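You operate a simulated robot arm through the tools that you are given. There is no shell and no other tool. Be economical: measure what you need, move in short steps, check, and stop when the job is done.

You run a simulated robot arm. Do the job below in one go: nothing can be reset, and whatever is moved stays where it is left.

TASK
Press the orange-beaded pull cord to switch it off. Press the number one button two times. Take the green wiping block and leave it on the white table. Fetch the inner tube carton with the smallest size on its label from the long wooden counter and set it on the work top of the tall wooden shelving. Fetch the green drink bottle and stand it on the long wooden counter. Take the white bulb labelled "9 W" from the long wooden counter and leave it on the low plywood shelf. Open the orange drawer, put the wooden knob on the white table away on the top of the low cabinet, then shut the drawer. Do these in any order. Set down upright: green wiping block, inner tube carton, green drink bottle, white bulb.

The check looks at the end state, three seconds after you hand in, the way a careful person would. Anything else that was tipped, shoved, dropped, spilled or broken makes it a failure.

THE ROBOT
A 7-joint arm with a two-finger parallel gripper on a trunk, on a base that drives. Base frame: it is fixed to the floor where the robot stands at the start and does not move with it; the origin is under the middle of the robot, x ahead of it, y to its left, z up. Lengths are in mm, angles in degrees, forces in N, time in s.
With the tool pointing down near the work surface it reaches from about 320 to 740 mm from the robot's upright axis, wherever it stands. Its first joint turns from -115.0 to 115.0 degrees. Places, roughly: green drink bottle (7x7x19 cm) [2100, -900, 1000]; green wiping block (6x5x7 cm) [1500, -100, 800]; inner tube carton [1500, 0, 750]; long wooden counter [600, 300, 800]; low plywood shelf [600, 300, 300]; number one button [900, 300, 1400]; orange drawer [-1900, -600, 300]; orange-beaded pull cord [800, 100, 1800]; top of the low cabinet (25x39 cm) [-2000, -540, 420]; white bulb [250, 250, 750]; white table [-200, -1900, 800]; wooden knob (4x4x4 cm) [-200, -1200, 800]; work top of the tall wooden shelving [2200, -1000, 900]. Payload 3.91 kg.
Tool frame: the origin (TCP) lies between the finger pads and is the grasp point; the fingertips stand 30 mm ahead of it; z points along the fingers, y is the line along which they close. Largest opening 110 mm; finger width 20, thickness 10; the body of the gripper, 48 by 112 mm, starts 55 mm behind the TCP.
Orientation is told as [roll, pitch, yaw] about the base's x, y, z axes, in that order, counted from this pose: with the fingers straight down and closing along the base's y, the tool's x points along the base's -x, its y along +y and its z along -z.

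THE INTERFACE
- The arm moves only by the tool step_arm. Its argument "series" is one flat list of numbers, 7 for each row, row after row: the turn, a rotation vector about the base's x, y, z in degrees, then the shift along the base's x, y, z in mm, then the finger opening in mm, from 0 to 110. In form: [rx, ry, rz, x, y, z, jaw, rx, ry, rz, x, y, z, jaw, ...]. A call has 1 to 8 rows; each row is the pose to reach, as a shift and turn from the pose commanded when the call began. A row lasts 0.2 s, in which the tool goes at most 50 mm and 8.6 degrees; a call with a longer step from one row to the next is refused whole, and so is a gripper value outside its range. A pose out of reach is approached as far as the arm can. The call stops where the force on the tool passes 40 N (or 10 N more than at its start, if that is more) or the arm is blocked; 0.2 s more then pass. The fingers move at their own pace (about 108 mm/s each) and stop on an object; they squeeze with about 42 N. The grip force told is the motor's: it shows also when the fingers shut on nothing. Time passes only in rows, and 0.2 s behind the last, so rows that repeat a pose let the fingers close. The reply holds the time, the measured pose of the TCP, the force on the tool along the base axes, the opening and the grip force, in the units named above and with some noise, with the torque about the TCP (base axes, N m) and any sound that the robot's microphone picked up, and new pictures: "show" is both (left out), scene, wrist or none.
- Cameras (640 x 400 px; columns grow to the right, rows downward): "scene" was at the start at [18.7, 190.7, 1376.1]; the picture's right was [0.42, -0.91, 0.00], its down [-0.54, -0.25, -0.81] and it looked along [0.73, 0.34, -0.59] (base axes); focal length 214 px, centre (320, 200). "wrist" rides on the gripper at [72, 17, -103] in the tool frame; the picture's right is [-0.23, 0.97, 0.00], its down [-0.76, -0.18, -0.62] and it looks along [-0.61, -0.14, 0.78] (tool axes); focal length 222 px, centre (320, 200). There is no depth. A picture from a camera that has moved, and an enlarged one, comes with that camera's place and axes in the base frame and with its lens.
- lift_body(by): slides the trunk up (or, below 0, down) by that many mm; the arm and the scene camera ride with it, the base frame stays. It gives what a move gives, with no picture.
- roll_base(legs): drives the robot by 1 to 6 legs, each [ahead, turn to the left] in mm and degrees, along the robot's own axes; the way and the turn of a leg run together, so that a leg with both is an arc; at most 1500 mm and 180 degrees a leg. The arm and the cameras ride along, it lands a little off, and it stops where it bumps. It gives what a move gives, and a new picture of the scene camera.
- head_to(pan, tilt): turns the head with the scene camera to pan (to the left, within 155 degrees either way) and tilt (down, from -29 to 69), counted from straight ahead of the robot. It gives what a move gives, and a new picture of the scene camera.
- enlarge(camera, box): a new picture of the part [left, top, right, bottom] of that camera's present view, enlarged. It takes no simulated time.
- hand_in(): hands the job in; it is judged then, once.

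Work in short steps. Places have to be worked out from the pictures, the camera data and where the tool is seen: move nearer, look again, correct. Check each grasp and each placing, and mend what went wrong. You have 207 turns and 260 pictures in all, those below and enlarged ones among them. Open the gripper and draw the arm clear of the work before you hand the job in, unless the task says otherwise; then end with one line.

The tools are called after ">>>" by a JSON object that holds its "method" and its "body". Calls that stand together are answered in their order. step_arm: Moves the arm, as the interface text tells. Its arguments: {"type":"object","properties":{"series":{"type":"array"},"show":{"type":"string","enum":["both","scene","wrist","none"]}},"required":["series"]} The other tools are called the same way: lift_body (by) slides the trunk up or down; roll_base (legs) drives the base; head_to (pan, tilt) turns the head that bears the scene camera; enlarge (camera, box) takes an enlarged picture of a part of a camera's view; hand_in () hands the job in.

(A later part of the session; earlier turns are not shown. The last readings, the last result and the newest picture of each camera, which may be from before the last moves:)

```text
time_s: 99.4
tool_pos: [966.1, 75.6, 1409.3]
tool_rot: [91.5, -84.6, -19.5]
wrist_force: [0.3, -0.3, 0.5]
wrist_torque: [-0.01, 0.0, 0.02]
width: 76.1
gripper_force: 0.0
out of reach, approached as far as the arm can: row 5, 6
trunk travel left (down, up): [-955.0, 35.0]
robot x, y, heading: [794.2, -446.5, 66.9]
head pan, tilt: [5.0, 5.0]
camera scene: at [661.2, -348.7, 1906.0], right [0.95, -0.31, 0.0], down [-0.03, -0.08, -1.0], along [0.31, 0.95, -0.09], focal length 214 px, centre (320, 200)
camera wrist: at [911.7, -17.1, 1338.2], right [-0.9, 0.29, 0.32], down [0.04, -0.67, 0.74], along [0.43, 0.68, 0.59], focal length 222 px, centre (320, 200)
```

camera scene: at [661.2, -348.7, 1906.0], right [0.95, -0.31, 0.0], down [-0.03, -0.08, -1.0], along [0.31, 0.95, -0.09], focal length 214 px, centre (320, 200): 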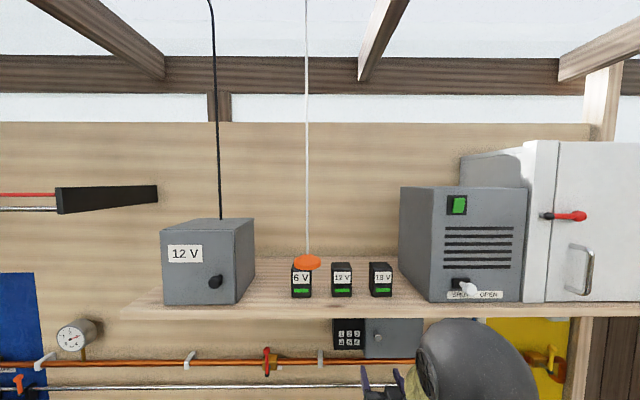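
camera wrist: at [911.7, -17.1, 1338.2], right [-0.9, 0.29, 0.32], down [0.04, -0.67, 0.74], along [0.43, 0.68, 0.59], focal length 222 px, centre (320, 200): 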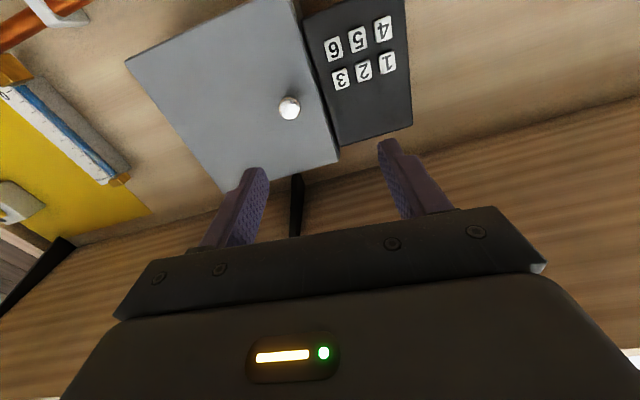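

Tool now points squarely at the wall; triangulated button 1 ≈ (941, 272, 1394). Close the fingers and move in front of it.

>>> {"method": "step_arm", "body": {"series": [0, 0, 0, -16, 30, -4, 0, 0, 0, 0, -33, 60, -8, 0, 0, 0, 0, -45, 95, -11, 0, 0, 0, 0, -52, 123, -13, 0, 0, 0, 0, -52, 123, -13, 0]}}

```text
time_s: 100.6
tool_pos: [911.5, 197.4, 1397.5]
tool_rot: [91.3, -84.8, -19.4]
wrist_force: [-0.3, 0.0, 0.3]
wrist_torque: [0.01, 0.01, 0.0]
width: 0.0
gripper_force: 37.3
trunk travel left (down, up): [-955.0, 35.0]
robot x, y, heading: [801.7, -443.1, 66.8]
head pan, tilt: [5.0, 5.0]
camera scene: at [661.2, -349.9, 1906.1], right [0.95, -0.31, 0.0], down [-0.03, -0.08, -1.0], along [0.31, 0.95, -0.09], focal length 214 px, centre (320, 200)
camera wrist: at [858.2, 105.3, 1326.2], right [-0.9, 0.29, 0.32], down [0.04, -0.67, 0.74], along [0.43, 0.68, 0.59], focal length 222 px, centre (320, 200)
```

scene: 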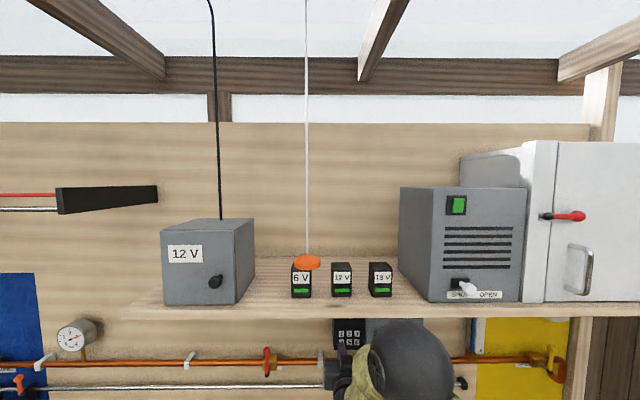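
wrist: 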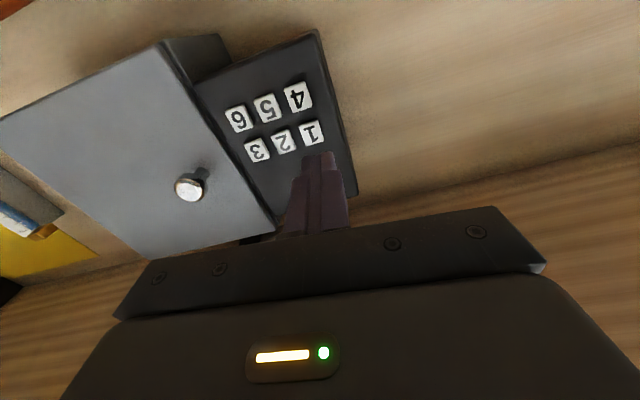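

Button 1 is at (943, 271, 1394); advance near, then creep in.

>>> {"method": "step_arm", "body": {"series": [0, 0, 0, 10, 20, -1, 0, 0, 0, 0, 16, 40, -1.5, 0, 0, 0, 0, 17, 43, -1.5, 0, 0, 0, 0, 18, 46, -1.5, 0]}}

```text
time_s: 101.6
tool_pos: [931.1, 243.8, 1396.0]
tool_rot: [91.0, -84.8, -19.1]
wrist_force: [-0.5, -0.9, -0.4]
wrist_torque: [0.02, 0.0, -0.01]
width: 0.0
gripper_force: 37.6
trunk travel left (down, up): [-955.0, 35.0]
robot x, y, heading: [796.1, -444.6, 66.9]
head pan, tilt: [5.0, 5.0]
heard: click
camera scene: at [660.8, -349.2, 1906.0], right [0.95, -0.31, 0.0], down [-0.03, -0.08, -1.0], along [0.31, 0.95, -0.09], focal length 214 px, centre (320, 200)
camera wrist: at [876.9, 152.0, 1324.2], right [-0.9, 0.29, 0.32], down [0.04, -0.67, 0.74], along [0.43, 0.68, 0.59], focal length 222 px, centre (320, 200)
```

scene: 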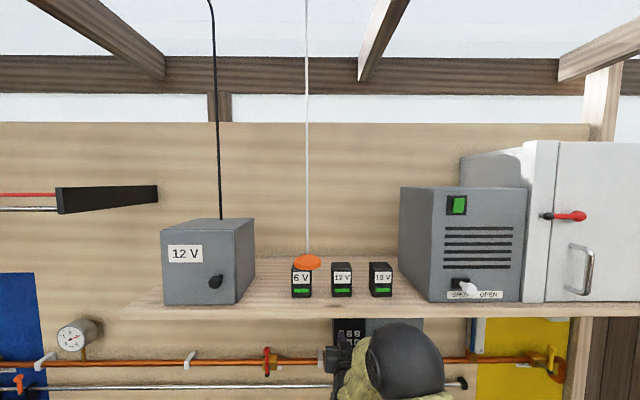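
wrist: 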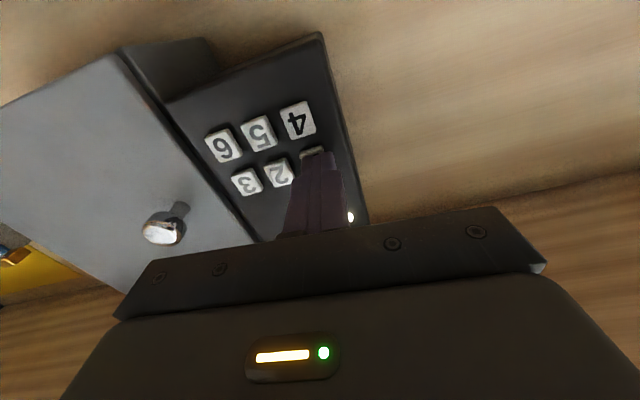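

A click – first press. Withdraw 20 mm and press again.

>>> {"method": "step_arm", "body": {"series": [0, 0, 0, -6, -20, 0, 0, 0, 0, 0, -6, -20, 0, 0, 0, 0, 0, -6, -20, 0, 0], "show": "wrist"}}

>>> {"method": "step_arm", "body": {"series": [0, 0, 0, 5, 15, 0, 0, 0, 0, 0, 5.6, 18, 0, 0, 0, 0, 0, 6.2, 20.5, 0, 0], "show": "wrist"}}

```text
time_s: 102.4
tool_pos: [923.2, 223.8, 1396.8]
tool_rot: [91.4, -84.9, -19.5]
wrist_force: [0.7, -0.8, -0.2]
wrist_torque: [0.0, -0.01, 0.01]
width: 0.2
gripper_force: 37.6
trunk travel left (down, up): [-955.0, 35.0]
robot x, y, heading: [797.4, -441.0, 66.6]
head pan, tilt: [5.0, 5.0]
camera wrist: at [869.5, 130.6, 1324.6], right [-0.9, 0.29, 0.32], down [0.04, -0.67, 0.74], along [0.43, 0.68, 0.59], focal length 222 px, centre (320, 200)
```

wrist: 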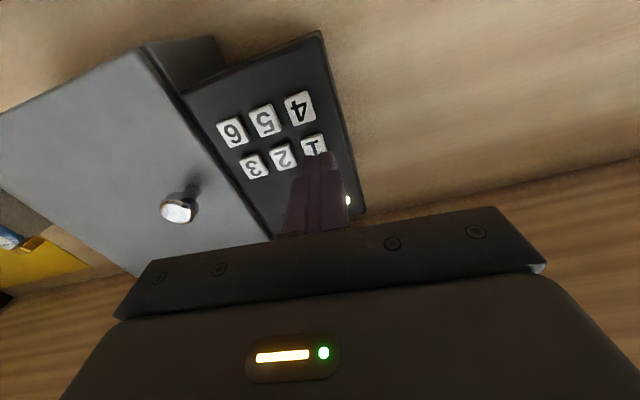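

```text
time_s: 103.2
tool_pos: [932.6, 243.8, 1395.0]
tool_rot: [90.8, -84.8, -19.0]
wrist_force: [-0.7, -0.7, -0.2]
wrist_torque: [0.02, 0.02, 0.0]
width: 0.0
gripper_force: 37.9
trunk travel left (down, up): [-955.0, 35.0]
robot x, y, heading: [798.2, -444.8, 66.8]
head pan, tilt: [5.0, 5.0]
heard: click
camera wrist: at [877.8, 152.0, 1323.9], right [-0.9, 0.29, 0.32], down [0.04, -0.67, 0.74], along [0.43, 0.68, 0.59], focal length 222 px, centre (320, 200)
```

wrist: 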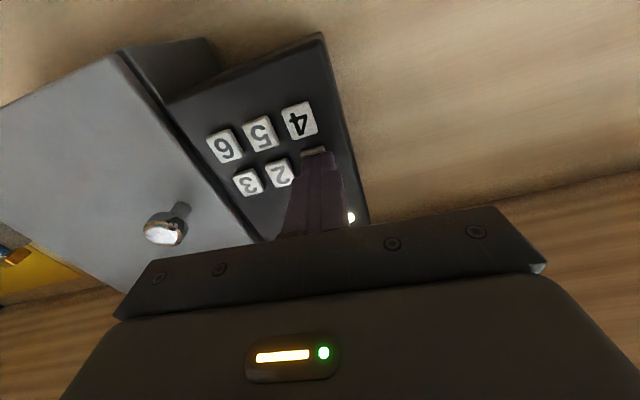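

Second click. Retract from the keypad and back the base away to get to the cord.

>>> {"method": "step_arm", "body": {"series": [0, 0, 0, -15, -45, 0, 0, 0, 0, 0, -30, -90, 0, 0, 0, 0, 0, -45, -135, 0, 0, 0, 0, 0, -60, -180, 0, 0], "show": "none"}}

>>> {"method": "roll_base", "body": {"legs": [[-170, 0]]}}

```text
time_s: 104.2
tool_pos: [877.7, 87.8, 1396.4]
tool_rot: [90.9, -84.7, -19.3]
wrist_force: [0.6, -0.5, -0.5]
wrist_torque: [-0.01, 0.02, -0.03]
width: 0.0
gripper_force: 37.2
out of reach, approached as far as the arm can: row 4
trunk travel left (down, up): [-955.0, 35.0]
robot x, y, heading: [799.8, -445.9, 66.9]
head pan, tilt: [5.0, 5.0]
```

```text
time_s: 105.8
tool_pos: [811.5, -67.6, 1397.7]
tool_rot: [91.9, -84.7, -19.9]
wrist_force: [0.3, -0.7, -0.2]
wrist_torque: [0.0, -0.02, -0.02]
width: 0.0
gripper_force: 37.5
trunk travel left (down, up): [-955.0, 35.0]
robot x, y, heading: [731.0, -600.1, 66.9]
head pan, tilt: [5.0, 5.0]
camera scene: at [593.7, -506.2, 1906.1], right [0.95, -0.31, 0.0], down [-0.03, -0.08, -1.0], along [0.31, 0.95, -0.09], focal length 214 px, centre (320, 200)
```

scene: 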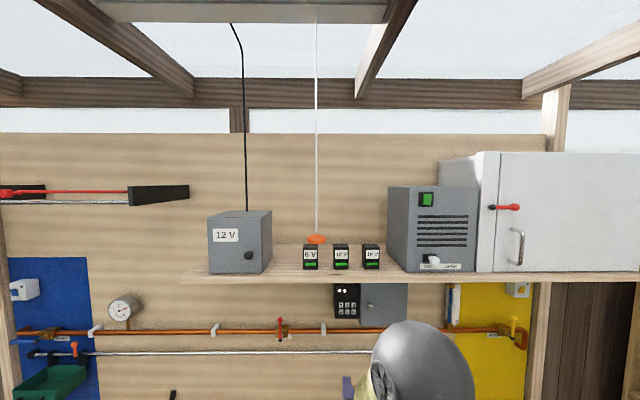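

Keypad shows two lit dots. Raise the tool to bead height in front of it, with fingers open.

>>> {"method": "step_arm", "body": {"series": [0, 0, 0, -9, 0, 43, 90, 0, 0, 0, -18, 0, 86, 90, 0, 0, 0, -28, 0, 130, 90, 0, 0, 0, -38, 2, 173, 90, 0, 0, 0, -47, 4, 216, 90, 0, 0, 0, -57, 5, 260, 90, 0, 0, 0, -66, 8, 303, 90, 0, 0, 0, -76, 10, 346, 90]}}

```text
time_s: 107.6
tool_pos: [737.7, -54.1, 1742.8]
tool_rot: [91.5, -84.9, -19.6]
wrist_force: [-0.6, 0.0, 0.3]
wrist_torque: [-0.03, 0.0, -0.02]
width: 89.9
gripper_force: 0.0
trunk travel left (down, up): [-955.0, 35.0]
robot x, y, heading: [731.3, -600.0, 67.1]
head pan, tilt: [5.0, 5.0]
camera scene: at [594.1, -505.0, 1906.0], right [0.95, -0.31, 0.0], down [-0.03, -0.08, -1.0], along [0.31, 0.95, -0.09], focal length 214 px, centre (320, 200)
camera wrist: at [683.8, -147.2, 1671.8], right [-0.9, 0.29, 0.31], down [0.04, -0.67, 0.74], along [0.43, 0.68, 0.59], focal length 222 px, centre (320, 200)
```

scene: 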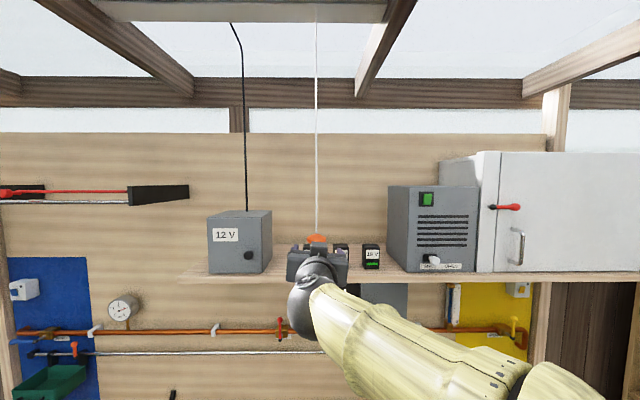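
wrist: 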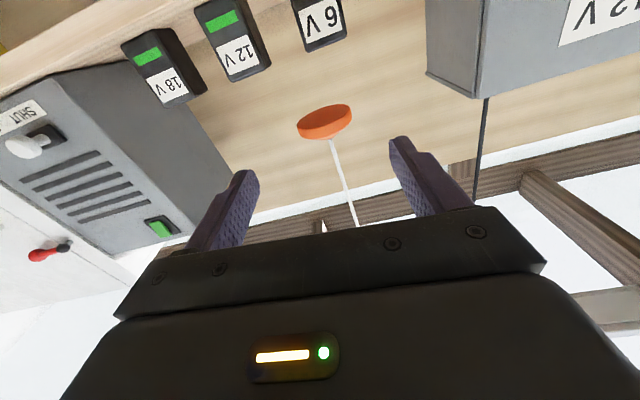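

Bead triangulated at (770, 58, 1746). Advance and grip it.

>>> {"method": "step_arm", "body": {"series": [0, 0, 0, 10, 36, 1, 90, 0, 0, 0, 20, 72, 1, 90, 0, 0, 0, 31, 108, 1, 90, 0, 0, 0, 31, 108, 1, 45, 0, 0, 0, 31, 108, 1, 30, 0, 0, 0, 31, 108, 1, 30]}}

```text
time_s: 109.0
tool_pos: [770.2, 55.6, 1741.7]
tool_rot: [89.7, -84.9, -17.9]
wrist_force: [1.1, 9.7, 1.3]
wrist_torque: [0.02, 0.03, 0.03]
width: 51.7
gripper_force: 45.0
trunk travel left (down, up): [-955.0, 35.0]
robot x, y, heading: [732.8, -597.9, 66.6]
head pan, tilt: [5.0, 5.0]
camera scene: at [594.6, -500.6, 1905.8], right [0.95, -0.31, 0.0], down [-0.03, -0.08, -1.0], along [0.31, 0.95, -0.09], focal length 214 px, centre (320, 200)
camera wrist: at [715.4, -37.4, 1670.3], right [-0.9, 0.29, 0.31], down [0.04, -0.67, 0.74], along [0.43, 0.68, 0.59], focal length 222 px, centre (320, 200)
```

scene: 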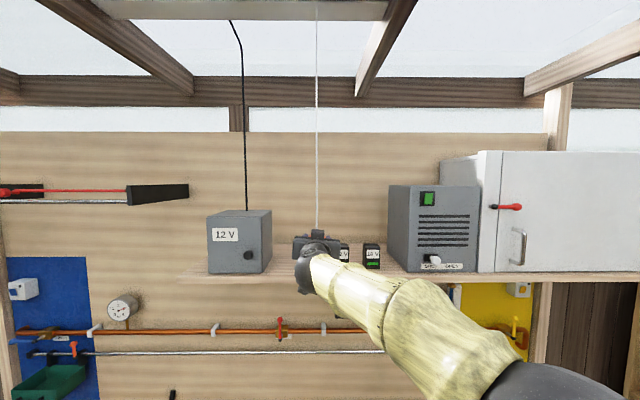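
wrist: 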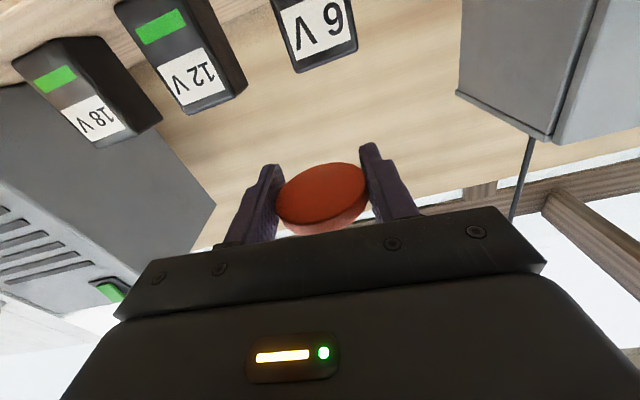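

Bead held (51.7 mm). Pull down gently, listening for a click.

>>> {"method": "step_arm", "body": {"series": [0, 0, 0, 0, 0, -6, 30, 0, 0, 0, 0, 0, -12, 30], "show": "none"}}

```text
time_s: 109.6
tool_pos: [769.0, 55.0, 1730.3]
tool_rot: [90.2, -84.8, -18.4]
wrist_force: [4.2, 11.6, 3.3]
wrist_torque: [-0.02, 0.07, -0.1]
width: 51.8
gripper_force: 45.2
trunk travel left (down, up): [-955.0, 35.0]
robot x, y, heading: [731.9, -597.0, 66.6]
head pan, tilt: [5.0, 5.0]
```

>>> {"method": "step_arm", "body": {"series": [0, 0, 0, 0, 0, -6, 30, 0, 0, 0, 0, 0, -12, 30], "show": "none"}}

```text
time_s: 110.2
tool_pos: [769.1, 53.2, 1719.1]
tool_rot: [90.1, -84.7, -18.4]
wrist_force: [8.7, 12.5, 4.4]
wrist_torque: [0.11, -0.02, 0.0]
width: 52.0
gripper_force: 45.1
trunk travel left (down, up): [-955.0, 35.0]
robot x, y, heading: [731.3, -595.6, 66.6]
head pan, tilt: [5.0, 5.0]
heard: click
```

Click heard: toggled once. Ease back up, release and withdraw straight back.

>>> {"method": "step_arm", "body": {"series": [0, 0, 0, 0, 0, 12, 30, 0, 0, 0, 0, 0, 23, 30, 0, 0, 0, 0, 0, 23, 60, 0, 0, 0, 0, 0, 23, 80, 0, 0, 0, 0, 0, 23, 90, 0, 0, 0, -10, -30, 23, 90, 0, 0, 0, -22, -70, 23, 90, 0, 0, 0, -34, -110, 23, 90]}}

>>> {"method": "head_to", "body": {"pan": 0, "tilt": -15}}

```text
time_s: 112.0
tool_pos: [735.3, -64.4, 1744.9]
tool_rot: [92.2, -84.7, -20.2]
wrist_force: [0.2, 0.3, -0.1]
wrist_torque: [-0.01, -0.02, -0.03]
width: 90.1
gripper_force: 0.0
trunk travel left (down, up): [-955.0, 35.0]
robot x, y, heading: [728.9, -598.1, 66.7]
head pan, tilt: [5.0, 5.0]
camera scene: at [593.8, -507.3, 1906.2], right [0.95, -0.31, 0.0], down [-0.03, -0.08, -1.0], along [0.31, 0.95, -0.09], focal length 214 px, centre (320, 200)
camera wrist: at [681.0, -156.2, 1673.6], right [-0.9, 0.29, 0.32], down [0.04, -0.67, 0.74], along [0.43, 0.68, 0.59], focal length 222 px, centre (320, 200)
```

scene: 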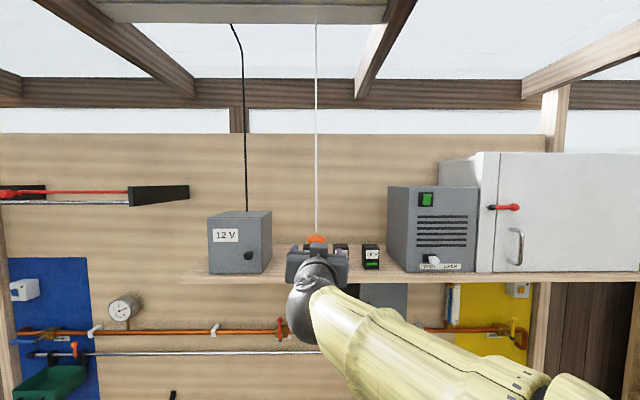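
wrist: 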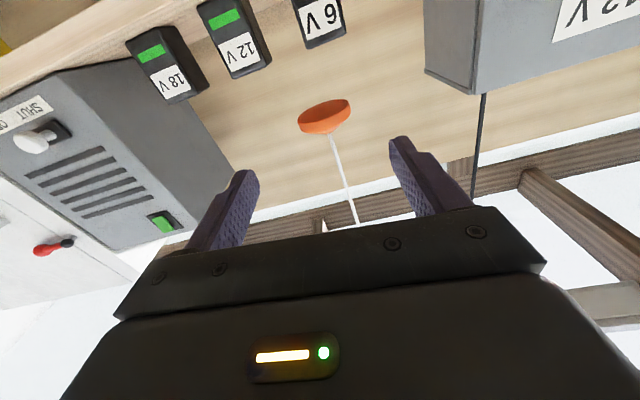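

```text
time_s: 112.8
tool_pos: [735.0, -61.5, 1742.9]
tool_rot: [91.2, -84.8, -19.2]
wrist_force: [0.6, 0.3, -0.5]
wrist_torque: [-0.03, -0.03, -0.02]
width: 90.2
gripper_force: 0.0
trunk travel left (down, up): [-955.0, 35.0]
robot x, y, heading: [732.2, -598.2, 66.6]
head pan, tilt: [0.0, -15.0]
camera scene: at [597.5, -517.6, 1936.3], right [0.92, -0.39, 0.0], down [0.1, 0.24, -0.97], along [0.38, 0.89, 0.26], focal length 214 px, centre (320, 200)
```

scene: 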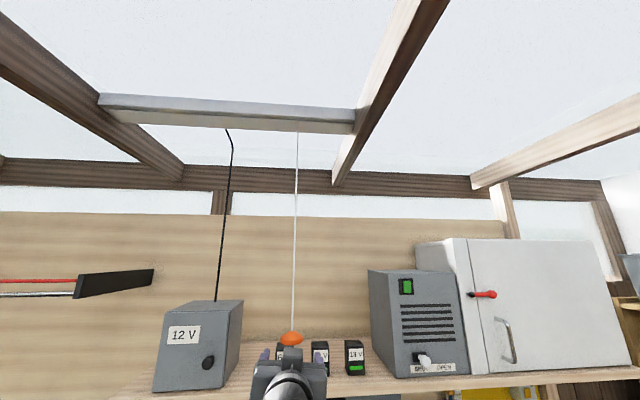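

Check the lamp state.

>>> {"method": "enlarge", "body": {"camera": "scene", "box": [90, 80, 370, 180]}}

```text
2.29 times, centred on (230, 130) of scene
camera zoom: at [597.5, -517.6, 1936.3], right [0.92, -0.39, 0.0], down [0.1, 0.24, -0.97], along [0.38, 0.89, 0.26], focal length 490 px, centre (526, 360)
```

zoom: 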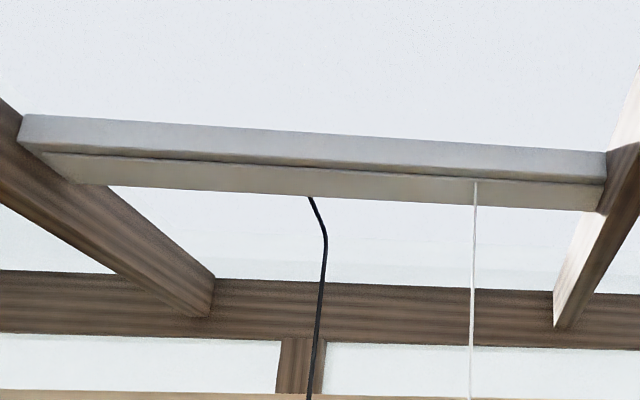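

Lamp is unlit. Lower trunk and move along the counter toward its right end, driving backwards so the arm sweeps free space.

>>> {"method": "lift_body", "body": {"by": -400}}

>>> {"method": "lift_body", "body": {"by": -150}}

>>> {"method": "roll_base", "body": {"legs": [[0, 110], [-660, 0], [0, -110]]}}

>>> {"method": "head_to", "body": {"pan": 0, "tilt": 35}}

```text
time_s: 116.6
tool_pos: [736.2, -60.8, 1344.9]
tool_rot: [91.1, -84.8, -19.2]
wrist_force: [0.9, 0.1, -0.2]
wrist_torque: [0.03, 0.02, -0.04]
width: 90.2
gripper_force: 0.1
trunk travel left (down, up): [-555.0, 435.0]
robot x, y, heading: [731.4, -596.2, 66.8]
head pan, tilt: [0.0, -15.0]
```

```text
time_s: 118.4
tool_pos: [735.6, -59.8, 1194.6]
tool_rot: [91.2, -84.8, -19.3]
wrist_force: [1.0, 0.4, 0.3]
wrist_torque: [-0.02, -0.01, -0.02]
width: 90.0
gripper_force: 0.1
trunk travel left (down, up): [-405.0, 585.0]
robot x, y, heading: [727.8, -598.7, 66.7]
head pan, tilt: [0.0, -15.0]
```

```text
time_s: 136.2
tool_pos: [1393.2, -83.5, 1193.6]
tool_rot: [91.1, -84.8, -19.6]
wrist_force: [-0.5, 0.1, -1.3]
wrist_torque: [0.02, -0.01, 0.02]
width: 90.0
gripper_force: 0.1
trunk travel left (down, up): [-405.0, 585.0]
robot x, y, heading: [1388.4, -619.9, 67.0]
head pan, tilt: [0.0, -15.0]
camera scene: at [1252.5, -540.4, 1386.4], right [0.92, -0.4, 0.0], down [0.1, 0.24, -0.97], along [0.39, 0.89, 0.26], focal length 214 px, centre (320, 200)
```

scene: 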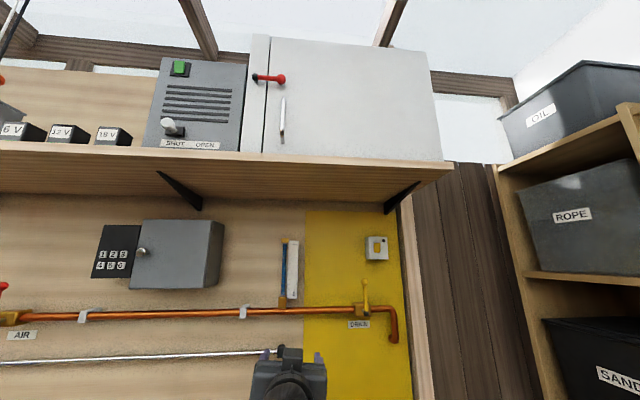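

```text
time_s: 137.3
tool_pos: [1391.9, -83.6, 1193.9]
tool_rot: [91.1, -84.8, -19.5]
wrist_force: [-0.6, 0.0, -0.2]
wrist_torque: [-0.04, 0.02, -0.01]
width: 90.1
gripper_force: 0.1
trunk travel left (down, up): [-405.0, 585.0]
robot x, y, heading: [1387.0, -622.1, 66.6]
head pan, tilt: [0.0, 35.0]
camera scene: at [1255.6, -533.4, 1307.9], right [0.92, -0.4, 0.0], down [-0.23, -0.53, -0.82], along [0.33, 0.75, -0.57], focal length 214 px, centre (320, 200)
```

scene: 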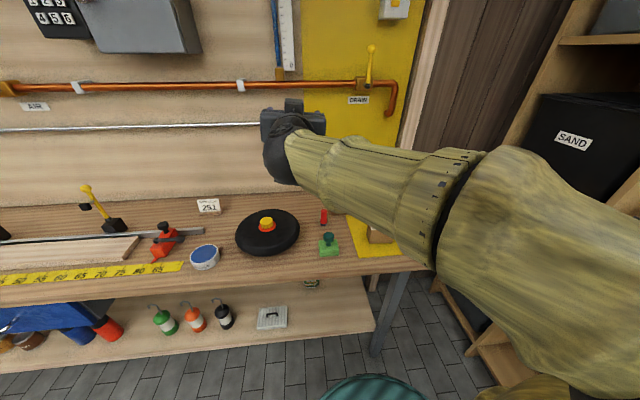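

Cartons and green block are near the yellow mat; zoom in.

>>> {"method": "enlarge", "body": {"camera": "scene", "box": [280, 190, 440, 290]}}

>>> {"method": "head_to", "body": {"pan": 15, "tilt": 50}}

```text
4.00 times, centred on (360, 240) of scene
camera zoom: at [1255.6, -533.4, 1307.9], right [0.92, -0.4, 0.0], down [-0.23, -0.53, -0.82], along [0.33, 0.75, -0.57], focal length 858 px, centre (160, 40)
```

zoom: 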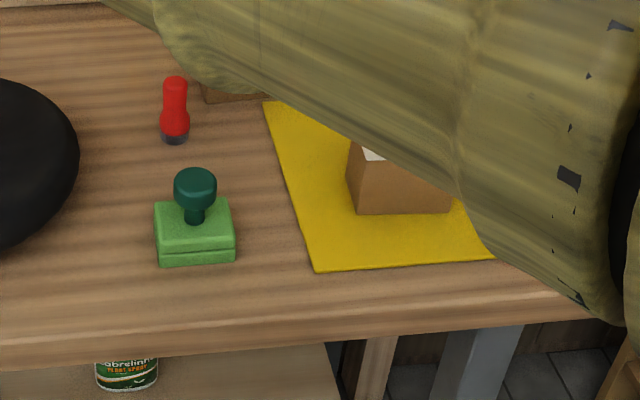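

```text
time_s: 138.1
tool_pos: [1393.5, -84.0, 1194.1]
tool_rot: [91.1, -84.8, -19.5]
wrist_force: [-0.9, -0.3, 0.6]
wrist_torque: [0.01, -0.01, 0.01]
width: 89.9
gripper_force: 0.1
trunk travel left (down, up): [-405.0, 585.0]
robot x, y, heading: [1384.5, -619.6, 66.4]
head pan, tilt: [15.0, 50.0]
camera scene: at [1231.9, -538.0, 1286.1], right [0.99, -0.15, 0.0], down [-0.11, -0.76, -0.64], along [0.1, 0.64, -0.77], focal length 214 px, centre (320, 200)
```

scene: 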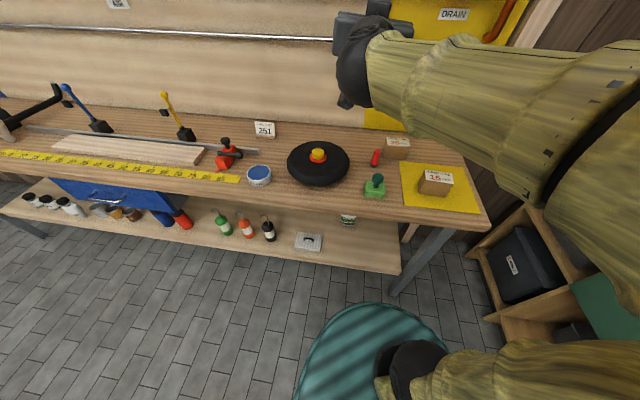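

>>> {"method": "enlarge", "body": {"camera": "scene", "box": [350, 120, 478, 200]}}

>>> {"method": "enlarge", "body": {"camera": "scene", "box": [240, 110, 304, 150]}}

```text
5.00 times, centred on (414, 160) of scene
camera zoom: at [1231.9, -538.0, 1286.1], right [0.99, -0.15, 0.0], down [-0.11, -0.76, -0.64], along [0.1, 0.64, -0.77], focal length 1072 px, centre (-150, 400)
```

zoom: 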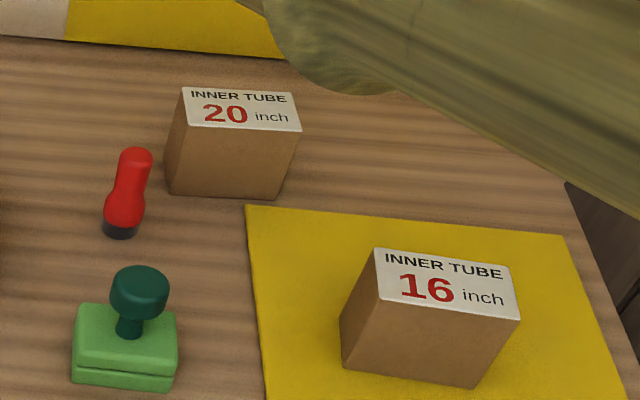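

```text
10.00 times, centred on (272, 130) of scene
camera zoom: at [1231.9, -538.0, 1286.1], right [0.99, -0.15, 0.0], down [-0.11, -0.76, -0.64], along [0.1, 0.64, -0.77], focal length 2145 px, centre (800, 900)
```

zoom: 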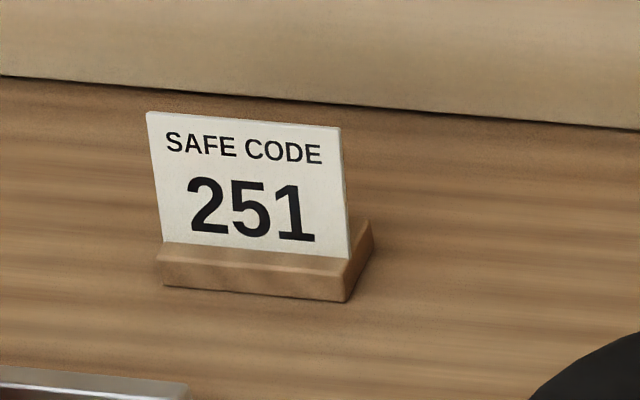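

The 16-inch carton (on the yellow mat) is smallest so far, at about (1636, −150). Rotate the tool back to vertical while moving over it.

>>> {"method": "step_arm", "body": {"series": [-7.9, 2.6, 0, 25, -8, -5, 110, -15.9, 5.2, 0, 50, -16, -10, 110, -23.8, 7.7, 0, 75, -24, -15, 110, -31.7, 10.3, 0, 100, -32, -20, 110, -39.6, 12.9, 0, 125, -40, -25, 110, -47.6, 15.5, 0, 150, -48, -30, 110, -55.5, 18, 0, 175, -56, -35, 110, -63.4, 20.6, 0, 200, -62, -40, 110], "show": "none"}}

>>> {"method": "step_arm", "body": {"series": [-7.4, 2.4, 0, 10, 0, -20, 110, -14.8, 4.8, 0, 20, 0, -40, 110, -22.2, 7.2, 0, 30, 0, -60, 110]}}

```text
time_s: 139.9
tool_pos: [1593.3, -175.1, 1141.2]
tool_rot: [1.8, -23.5, 65.7]
wrist_force: [-5.7, 4.1, -0.2]
wrist_torque: [-0.26, -0.46, -0.21]
width: 110.2
gripper_force: 0.1
out of reach, approached as far as the arm can: row 7, 8
trunk travel left (down, up): [-405.0, 585.0]
robot x, y, heading: [1384.5, -620.0, 66.7]
head pan, tilt: [15.0, 50.0]
```

```text
time_s: 140.7
tool_pos: [1606.3, -236.9, 1066.2]
tool_rot: [-0.5, -0.2, 66.8]
wrist_force: [0.3, -1.2, 0.3]
wrist_torque: [0.0, 0.03, 0.0]
width: 109.9
gripper_force: 0.1
out of reach, approached as far as the arm can: row 1, 2, 3
trunk travel left (down, up): [-405.0, 585.0]
robot x, y, heading: [1383.8, -620.9, 66.3]
head pan, tilt: [15.0, 50.0]
camera scene: at [1232.0, -538.1, 1286.1], right [0.99, -0.15, 0.0], down [-0.11, -0.76, -0.64], along [0.1, 0.64, -0.77], focal length 214 px, centre (320, 200)
camera wrist: at [1560.7, -298.2, 1167.2], right [-0.81, 0.59, -0.01], down [0.46, 0.63, 0.63], along [0.38, 0.5, -0.78], focal length 222 px, centre (320, 200)
```

scene: 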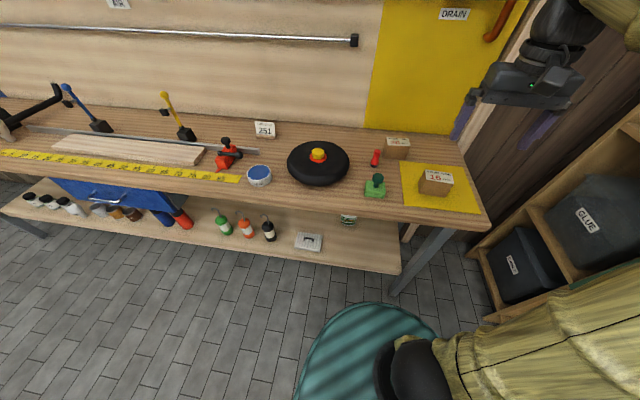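
wrist: 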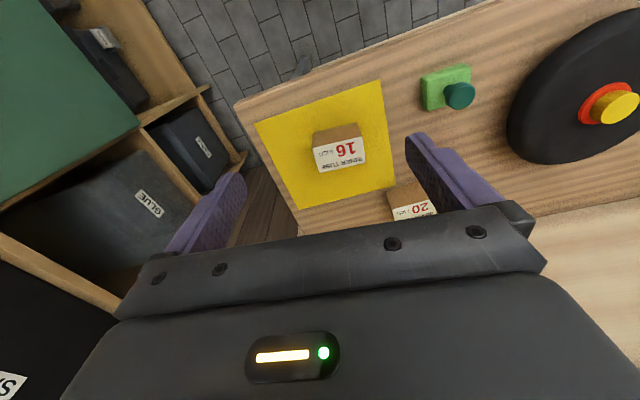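

Carton axis is aligned with the fingers' closing line. Lower the trunk 120 to give reach, then re-aim.

>>> {"method": "lift_body", "body": {"by": -120}}

>>> {"method": "step_arm", "body": {"series": [0, 0, 0, 0, 0, 0, 110], "show": "wrist"}}

```text
time_s: 142.2
tool_pos: [1605.4, -237.3, 944.5]
tool_rot: [-0.3, -0.3, 66.8]
wrist_force: [0.4, 0.0, 0.4]
wrist_torque: [0.0, 0.0, 0.01]
width: 110.0
gripper_force: 0.1
trunk travel left (down, up): [-285.0, 705.0]
robot x, y, heading: [1383.0, -619.9, 66.4]
head pan, tilt: [15.0, 50.0]
```

```text
time_s: 142.6
tool_pos: [1605.5, -236.8, 945.0]
tool_rot: [-0.3, -0.3, 66.8]
wrist_force: [0.1, -0.5, 0.8]
wrist_torque: [-0.04, -0.03, 0.0]
width: 110.0
gripper_force: 0.1
trunk travel left (down, up): [-285.0, 705.0]
robot x, y, heading: [1387.9, -623.0, 66.6]
head pan, tilt: [15.0, 50.0]
camera wrist: at [1560.6, -298.0, 1047.3], right [-0.81, 0.59, -0.01], down [0.46, 0.63, 0.63], along [0.38, 0.5, -0.78], focal length 222 px, centre (320, 200)
```

wrist: 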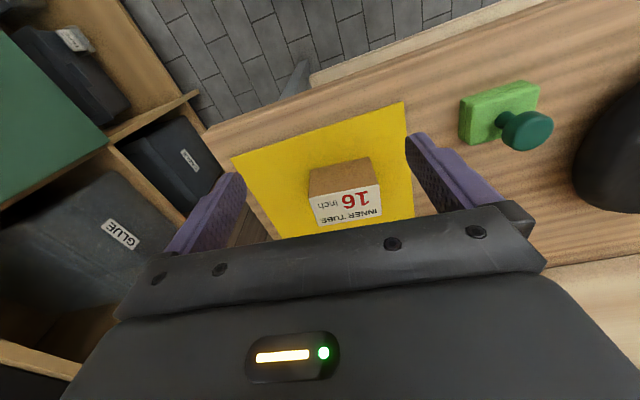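

Carton top ≈ (1634, −149, 853). Move over it and check once before lowering.

>>> {"method": "step_arm", "body": {"series": [0, 0, 0, 15, 44, 0, 110, 0, 0, 0, 29, 88, 0, 110, 0, 0, 0, 29, 88, -30, 110]}}

```text
time_s: 143.4
tool_pos: [1617.0, -232.4, 906.8]
tool_rot: [-0.5, -0.3, 66.7]
wrist_force: [-0.6, -0.2, 0.1]
wrist_torque: [0.0, 0.01, 0.03]
width: 110.2
gripper_force: 0.1
out of reach, approached as far as the arm can: row 1, 2, 3
trunk travel left (down, up): [-285.0, 705.0]
robot x, y, heading: [1387.3, -626.4, 66.3]
head pan, tilt: [15.0, 50.0]
camera scene: at [1231.8, -538.1, 1166.1], right [0.99, -0.15, 0.0], down [-0.11, -0.76, -0.64], along [0.1, 0.64, -0.77], focal length 214 px, centre (320, 200)
camera wrist: at [1572.4, -292.7, 1008.0], right [-0.81, 0.59, 0.0], down [0.46, 0.63, 0.63], along [0.38, 0.51, -0.78], focal length 222 px, centre (320, 200)
```

scene: 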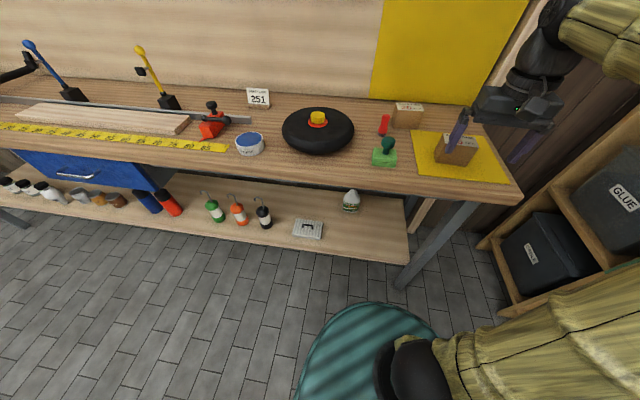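
wrist: 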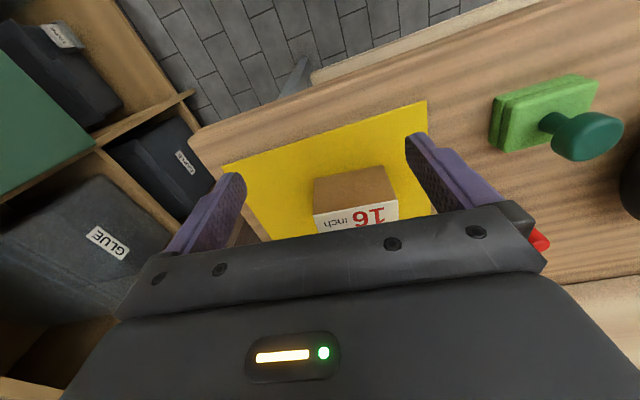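

The arm is folded too high relative to the trunk. Raise the trunk and reach downward instead.

>>> {"method": "lift_body", "body": {"by": 220}}

>>> {"method": "step_arm", "body": {"series": [0, 0, 0, -2, -5, -40, 110, 0, 0, 0, -2, -5, -80, 110, 0, 0, 0, -2, -5, -120, 110, 0, 0, 0, 0, 0, -150, 110, 0, 0, 0, 9, 40, -170, 110, 0, 0, 0, 18, 80, -180, 110]}}

```text
time_s: 145.8
tool_pos: [1616.8, -231.0, 1126.1]
tool_rot: [-0.4, -0.5, 66.8]
wrist_force: [0.5, -0.1, -0.9]
wrist_torque: [0.03, -0.02, -0.04]
width: 109.7
gripper_force: 0.1
trunk travel left (down, up): [-505.0, 485.0]
robot x, y, heading: [1387.0, -619.8, 66.3]
head pan, tilt: [15.0, 50.0]
```

```text
time_s: 147.2
tool_pos: [1611.7, -243.1, 983.2]
tool_rot: [-0.4, -0.4, 66.8]
wrist_force: [-0.1, 1.1, -0.7]
wrist_torque: [0.01, 0.02, -0.03]
width: 110.1
gripper_force: 0.1
out of reach, approached as far as the arm can: row 4, 5, 6
trunk travel left (down, up): [-505.0, 485.0]
robot x, y, heading: [1385.8, -622.7, 66.6]
head pan, tilt: [15.0, 50.0]
camera scene: at [1231.7, -537.9, 1386.0], right [0.99, -0.15, 0.0], down [-0.11, -0.76, -0.64], along [0.1, 0.64, -0.77], focal length 214 px, centre (320, 200)
camera wrist: at [1568.3, -304.7, 1085.3], right [-0.81, 0.59, 0.0], down [0.46, 0.63, 0.63], along [0.38, 0.5, -0.78], focal length 222 px, centre (320, 200)
```

scene: 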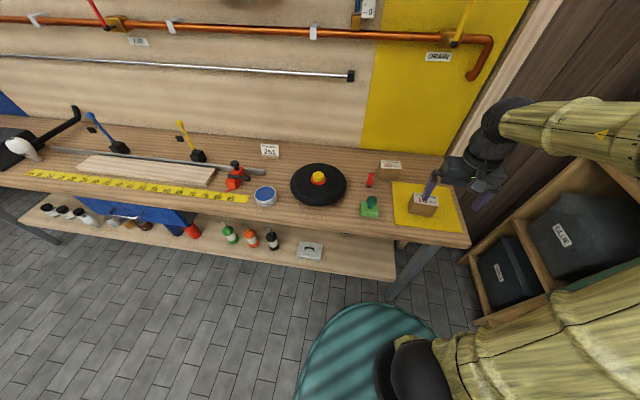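
wrist: 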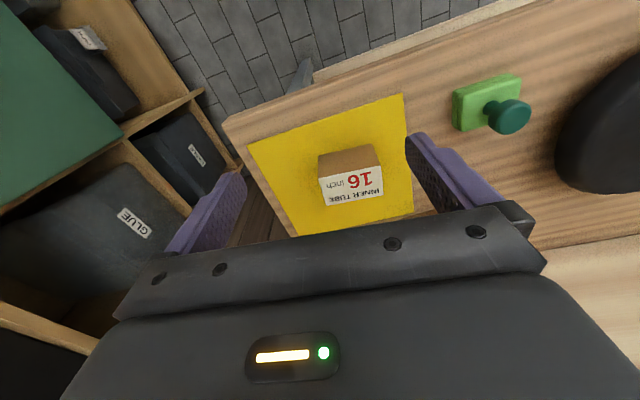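

The elbow has swung out to the right. Try unwinding by moving the tool up and left in free air.

>>> {"method": "step_arm", "body": {"series": [0, 0, 0, -20, 0, 30, 110, 0, 0, 0, -50, 0, 60, 110, 0, 0, 0, -90, 0, 80, 110, 0, 0, 0, -130, 0, 80, 110, 0, 0, 0, -170, 0, 80, 110, 0, 0, 0, -210, 10, 80, 110, 0, 0, 0, -250, 30, 80, 110, 0, 0, 0, -280, 60, 80, 110]}}

```text
time_s: 148.9
tool_pos: [1378.8, -248.4, 1060.1]
tool_rot: [-0.4, -0.4, 66.8]
wrist_force: [0.2, 0.6, -0.3]
wrist_torque: [-0.01, 0.02, 0.03]
width: 109.9
gripper_force: 0.1
out of reach, approached as far as the arm can: row 7, 8
trunk travel left (down, up): [-505.0, 485.0]
robot x, y, heading: [1386.7, -616.6, 66.3]
head pan, tilt: [15.0, 50.0]
camera scene: at [1231.8, -538.2, 1386.1], right [0.99, -0.15, 0.0], down [-0.11, -0.76, -0.64], along [0.1, 0.64, -0.77], focal length 214 px, centre (320, 200)
camera wrist: at [1334.3, -310.5, 1162.1], right [-0.81, 0.59, 0.0], down [0.46, 0.63, 0.63], along [0.38, 0.51, -0.78], focal length 222 px, centre (320, 200)
```

scene: 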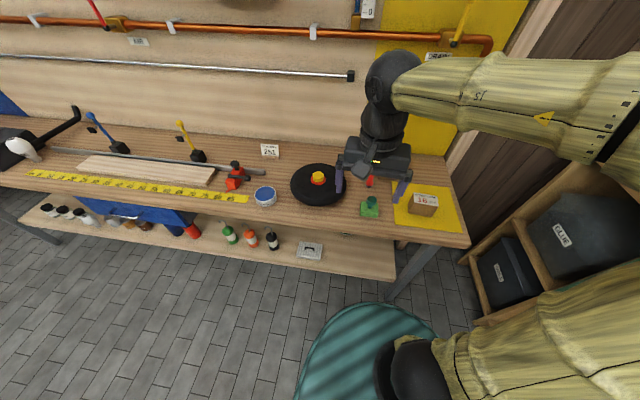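
wrist: 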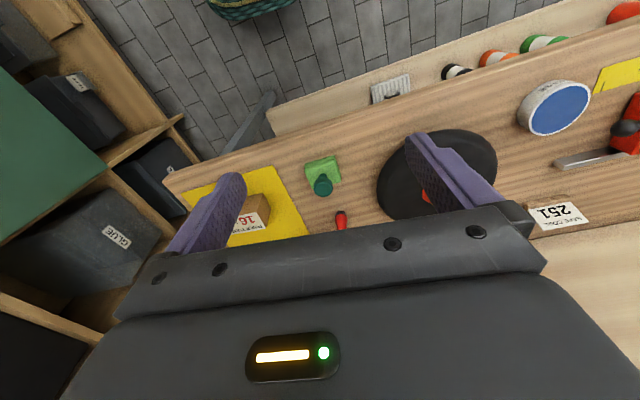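

Back the base off and re-stretch the arm with the tool tilted to restore a good elbow posture.

>>> {"method": "roll_base", "body": {"legs": [[-200, 0]]}}

>>> {"method": "step_arm", "body": {"series": [8, -2.6, 0, 10, 30, 10, 110, 16, -5.2, 0, 20, 60, 20, 110, 24, -7.8, 0, 30, 95, 20, 110, 32, -10.4, 0, 43, 135, 20, 110, 40, -13, 0, 56, 175, 20, 110, 48, -15.6, 0, 70, 215, 10, 110, 52, -17, 0, 84, 255, 0, 110, 52, -17, 0, 98, 295, -20, 110]}}

```text
time_s: 150.7
tool_pos: [1300.1, -428.8, 1060.4]
tool_rot: [-0.3, -0.5, 67.1]
wrist_force: [-0.7, 0.1, 1.0]
wrist_torque: [0.02, -0.02, 0.0]
width: 110.0
gripper_force: 0.2
trunk travel left (down, up): [-505.0, 485.0]
robot x, y, heading: [1310.5, -800.6, 66.6]
head pan, tilt: [15.0, 50.0]
camera scene: at [1153.9, -718.2, 1386.1], right [0.99, -0.14, 0.0], down [-0.11, -0.76, -0.64], along [0.09, 0.64, -0.77], focal length 214 px, centre (320, 200)
```

scene: 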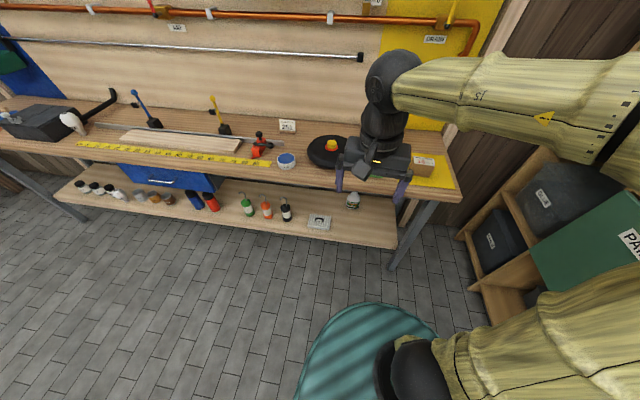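

```text
time_s: 152.5
tool_pos: [1393.9, -131.2, 1036.1]
tool_rot: [6.4, -54.9, 64.1]
wrist_force: [10.5, 0.2, -0.5]
wrist_torque: [0.03, 0.45, 0.65]
width: 110.1
gripper_force: 0.1
trunk travel left (down, up): [-505.0, 485.0]
robot x, y, heading: [1307.2, -803.6, 66.9]
head pan, tilt: [15.0, 50.0]
camera scene: at [1155.8, -716.7, 1386.2], right [0.99, -0.14, 0.0], down [-0.11, -0.76, -0.64], along [0.09, 0.64, -0.77], focal length 214 px, centre (320, 200)
camera wrist: at [1333.5, -244.6, 1036.9], right [-0.85, 0.46, 0.25], down [0.2, -0.15, 0.97], along [0.48, 0.87, 0.04], focal length 222 px, centre (320, 200)
```

scene: 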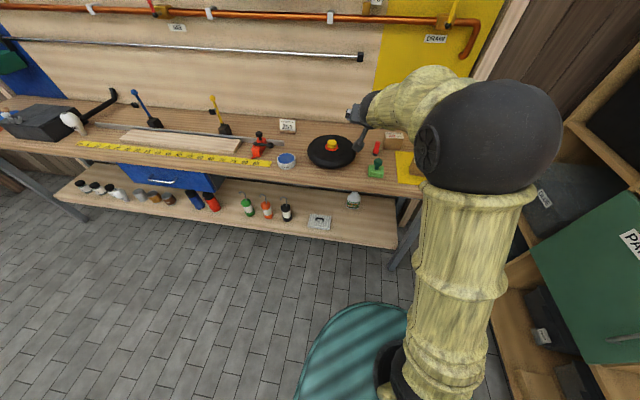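
wrist: 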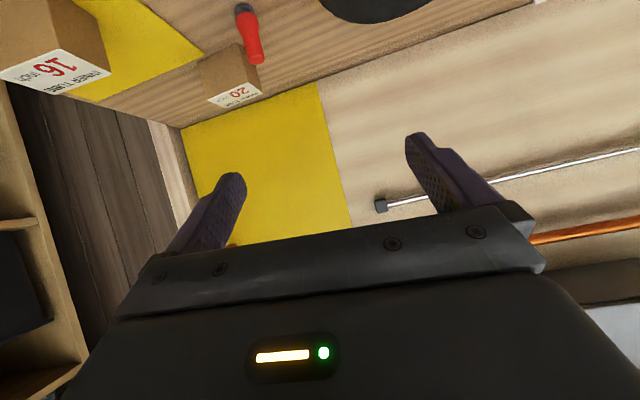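

Posture restored. Now return the tool to vertical at moderate radius.

>>> {"method": "step_arm", "body": {"series": [-6.5, 2.1, 0, 20, -20, 0, 110, -13, 4.2, 0, 45, -40, 0, 110, -19.5, 6.3, 0, 70, -60, 0, 110, -26, 8.5, 0, 100, -80, -5, 110, -32.5, 10.6, 0, 125, -100, -10, 110, -39, 12.7, 0, 150, -110, -20, 110, -45.5, 14.8, 0, 180, -120, -25, 110, -52, 17, 0, 206, -120, -30, 110]}}

```text
time_s: 154.3
tool_pos: [1604.0, -253.5, 1009.3]
tool_rot: [-0.3, -0.4, 67.0]
wrist_force: [0.3, -0.9, -0.3]
wrist_torque: [-0.01, -0.04, 0.04]
width: 110.2
gripper_force: 0.1
trunk travel left (down, up): [-505.0, 485.0]
robot x, y, heading: [1311.3, -798.0, 66.7]
head pan, tilt: [15.0, 50.0]
camera scene: at [1154.2, -717.9, 1386.1], right [0.99, -0.14, 0.0], down [-0.11, -0.76, -0.64], along [0.09, 0.64, -0.77], focal length 214 px, centre (320, 200)
camera wrist: at [1559.0, -314.9, 1111.2], right [-0.81, 0.59, 0.0], down [0.46, 0.63, 0.63], along [0.37, 0.51, -0.78], focal length 222 px, centre (320, 200)
```

scene: 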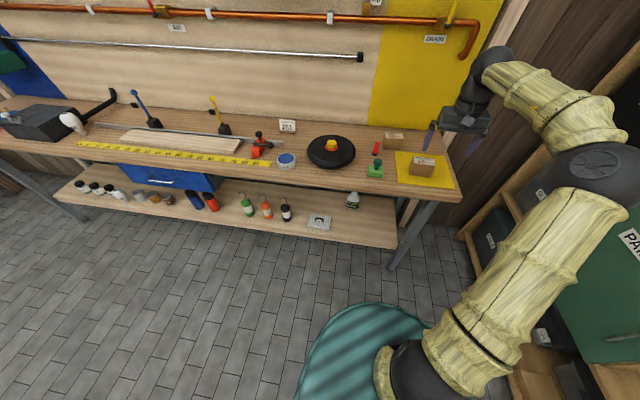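
wrist: 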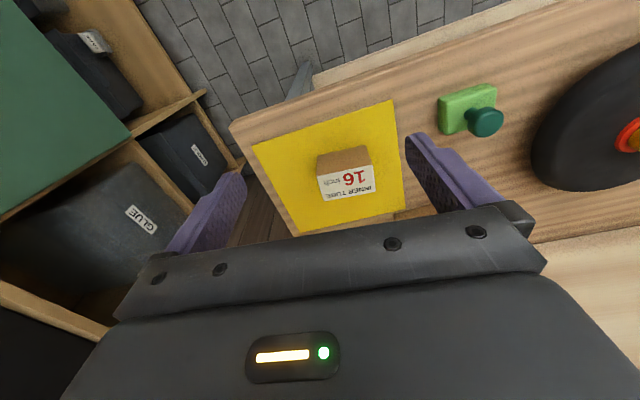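

Drive 80 mm forward so the carton is at comfortable reach, then view.

>>> {"method": "roll_base", "body": {"legs": [[80, 0]]}}

>>> {"method": "step_arm", "body": {"series": [0, 0, 0, 0, 15, -40, 110, 0, 0, 0, 0, 30, -80, 110, 0, 0, 0, 0, 30, -100, 110], "show": "wrist"}}

```text
time_s: 155.4
tool_pos: [1634.0, -179.0, 1010.1]
tool_rot: [-0.3, -0.5, 67.0]
wrist_force: [-0.3, -0.2, -0.1]
wrist_torque: [-0.03, 0.0, 0.02]
width: 110.0
gripper_force: 0.1
trunk travel left (down, up): [-505.0, 485.0]
robot x, y, heading: [1338.2, -725.6, 66.9]
head pan, tilt: [15.0, 50.0]
camera scene: at [1186.3, -643.0, 1386.0], right [0.99, -0.14, 0.0], down [-0.11, -0.76, -0.64], along [0.09, 0.64, -0.77], focal length 214 px, centre (320, 200)
```

scene: 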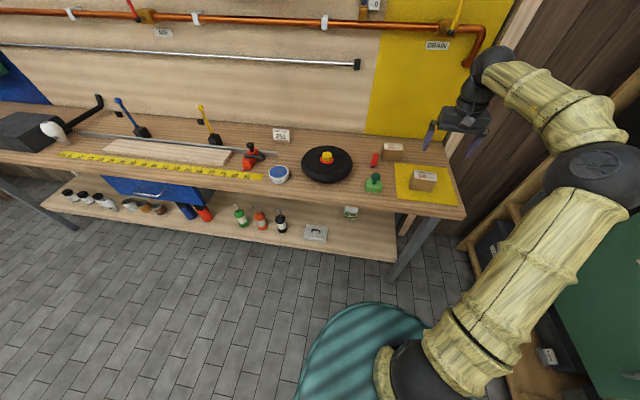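

```text
time_s: 156.2
tool_pos: [1631.3, -147.8, 911.0]
tool_rot: [-0.3, -0.5, 67.1]
wrist_force: [-0.6, 0.1, 0.1]
wrist_torque: [0.03, 0.01, 0.02]
width: 109.9
gripper_force: 0.0
trunk travel left (down, up): [-505.0, 485.0]
robot x, y, heading: [1338.9, -729.0, 66.8]
head pan, tilt: [15.0, 50.0]
camera wrist: at [1587.8, -210.0, 1012.9], right [-0.81, 0.59, 0.0], down [0.45, 0.63, 0.63], along [0.37, 0.51, -0.78], focal length 222 px, centre (320, 200)
```

wrist: 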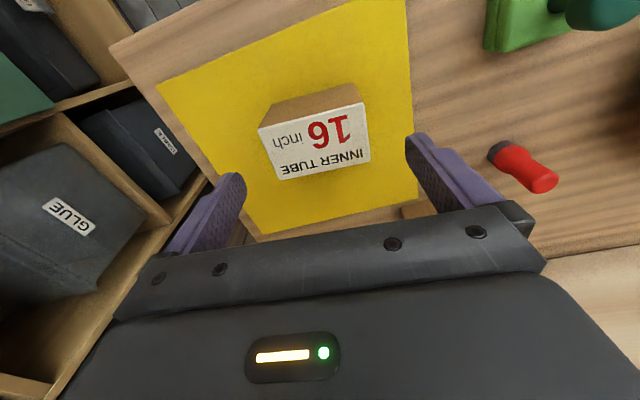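

Centred. Lower to z≈840 and grip.

>>> {"method": "step_arm", "body": {"series": [0, 0, 0, 0, -3, -35, 110, 0, 0, 0, 1, -5, -70, 110, 0, 0, 0, 1, -5, -70, 85, 0, 0, 0, 1, -5, -70, 65, 0, 0, 0, 1, -5, -70, 60]}}

```text
time_s: 157.4
tool_pos: [1633.6, -155.8, 842.1]
tool_rot: [-0.2, -0.5, 67.0]
wrist_force: [-1.1, 0.1, 0.0]
wrist_torque: [0.08, 0.09, 0.06]
width: 74.7
gripper_force: 42.1
trunk travel left (down, up): [-505.0, 485.0]
robot x, y, heading: [1339.2, -728.3, 66.8]
head pan, tilt: [15.0, 50.0]
camera scene: at [1185.8, -643.6, 1386.0], right [0.99, -0.14, 0.0], down [-0.11, -0.76, -0.64], along [0.09, 0.64, -0.77], focal length 214 px, centre (320, 200)
camera wrist: at [1589.0, -217.3, 943.5], right [-0.81, 0.59, 0.0], down [0.45, 0.63, 0.63], along [0.37, 0.51, -0.78], focal length 222 px, centre (320, 200)
```

scene: 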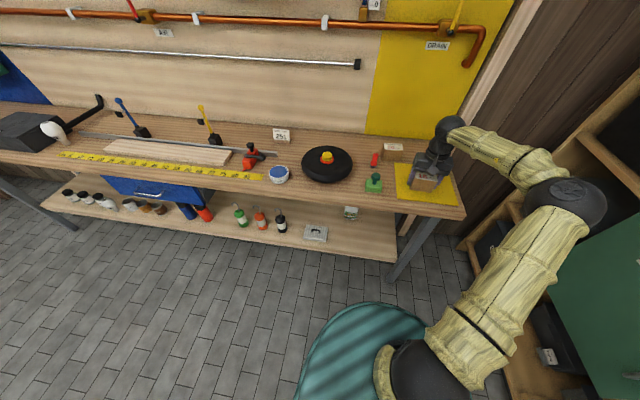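
wrist: 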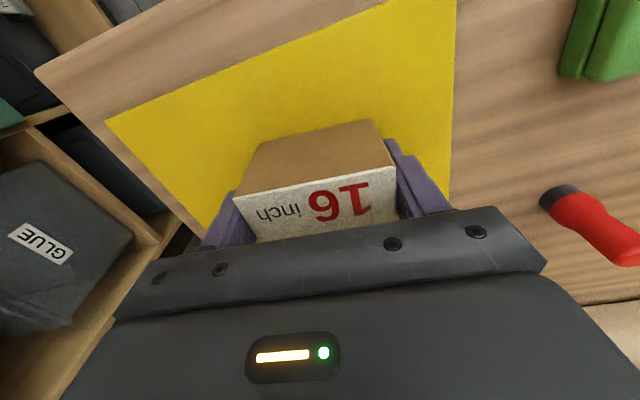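

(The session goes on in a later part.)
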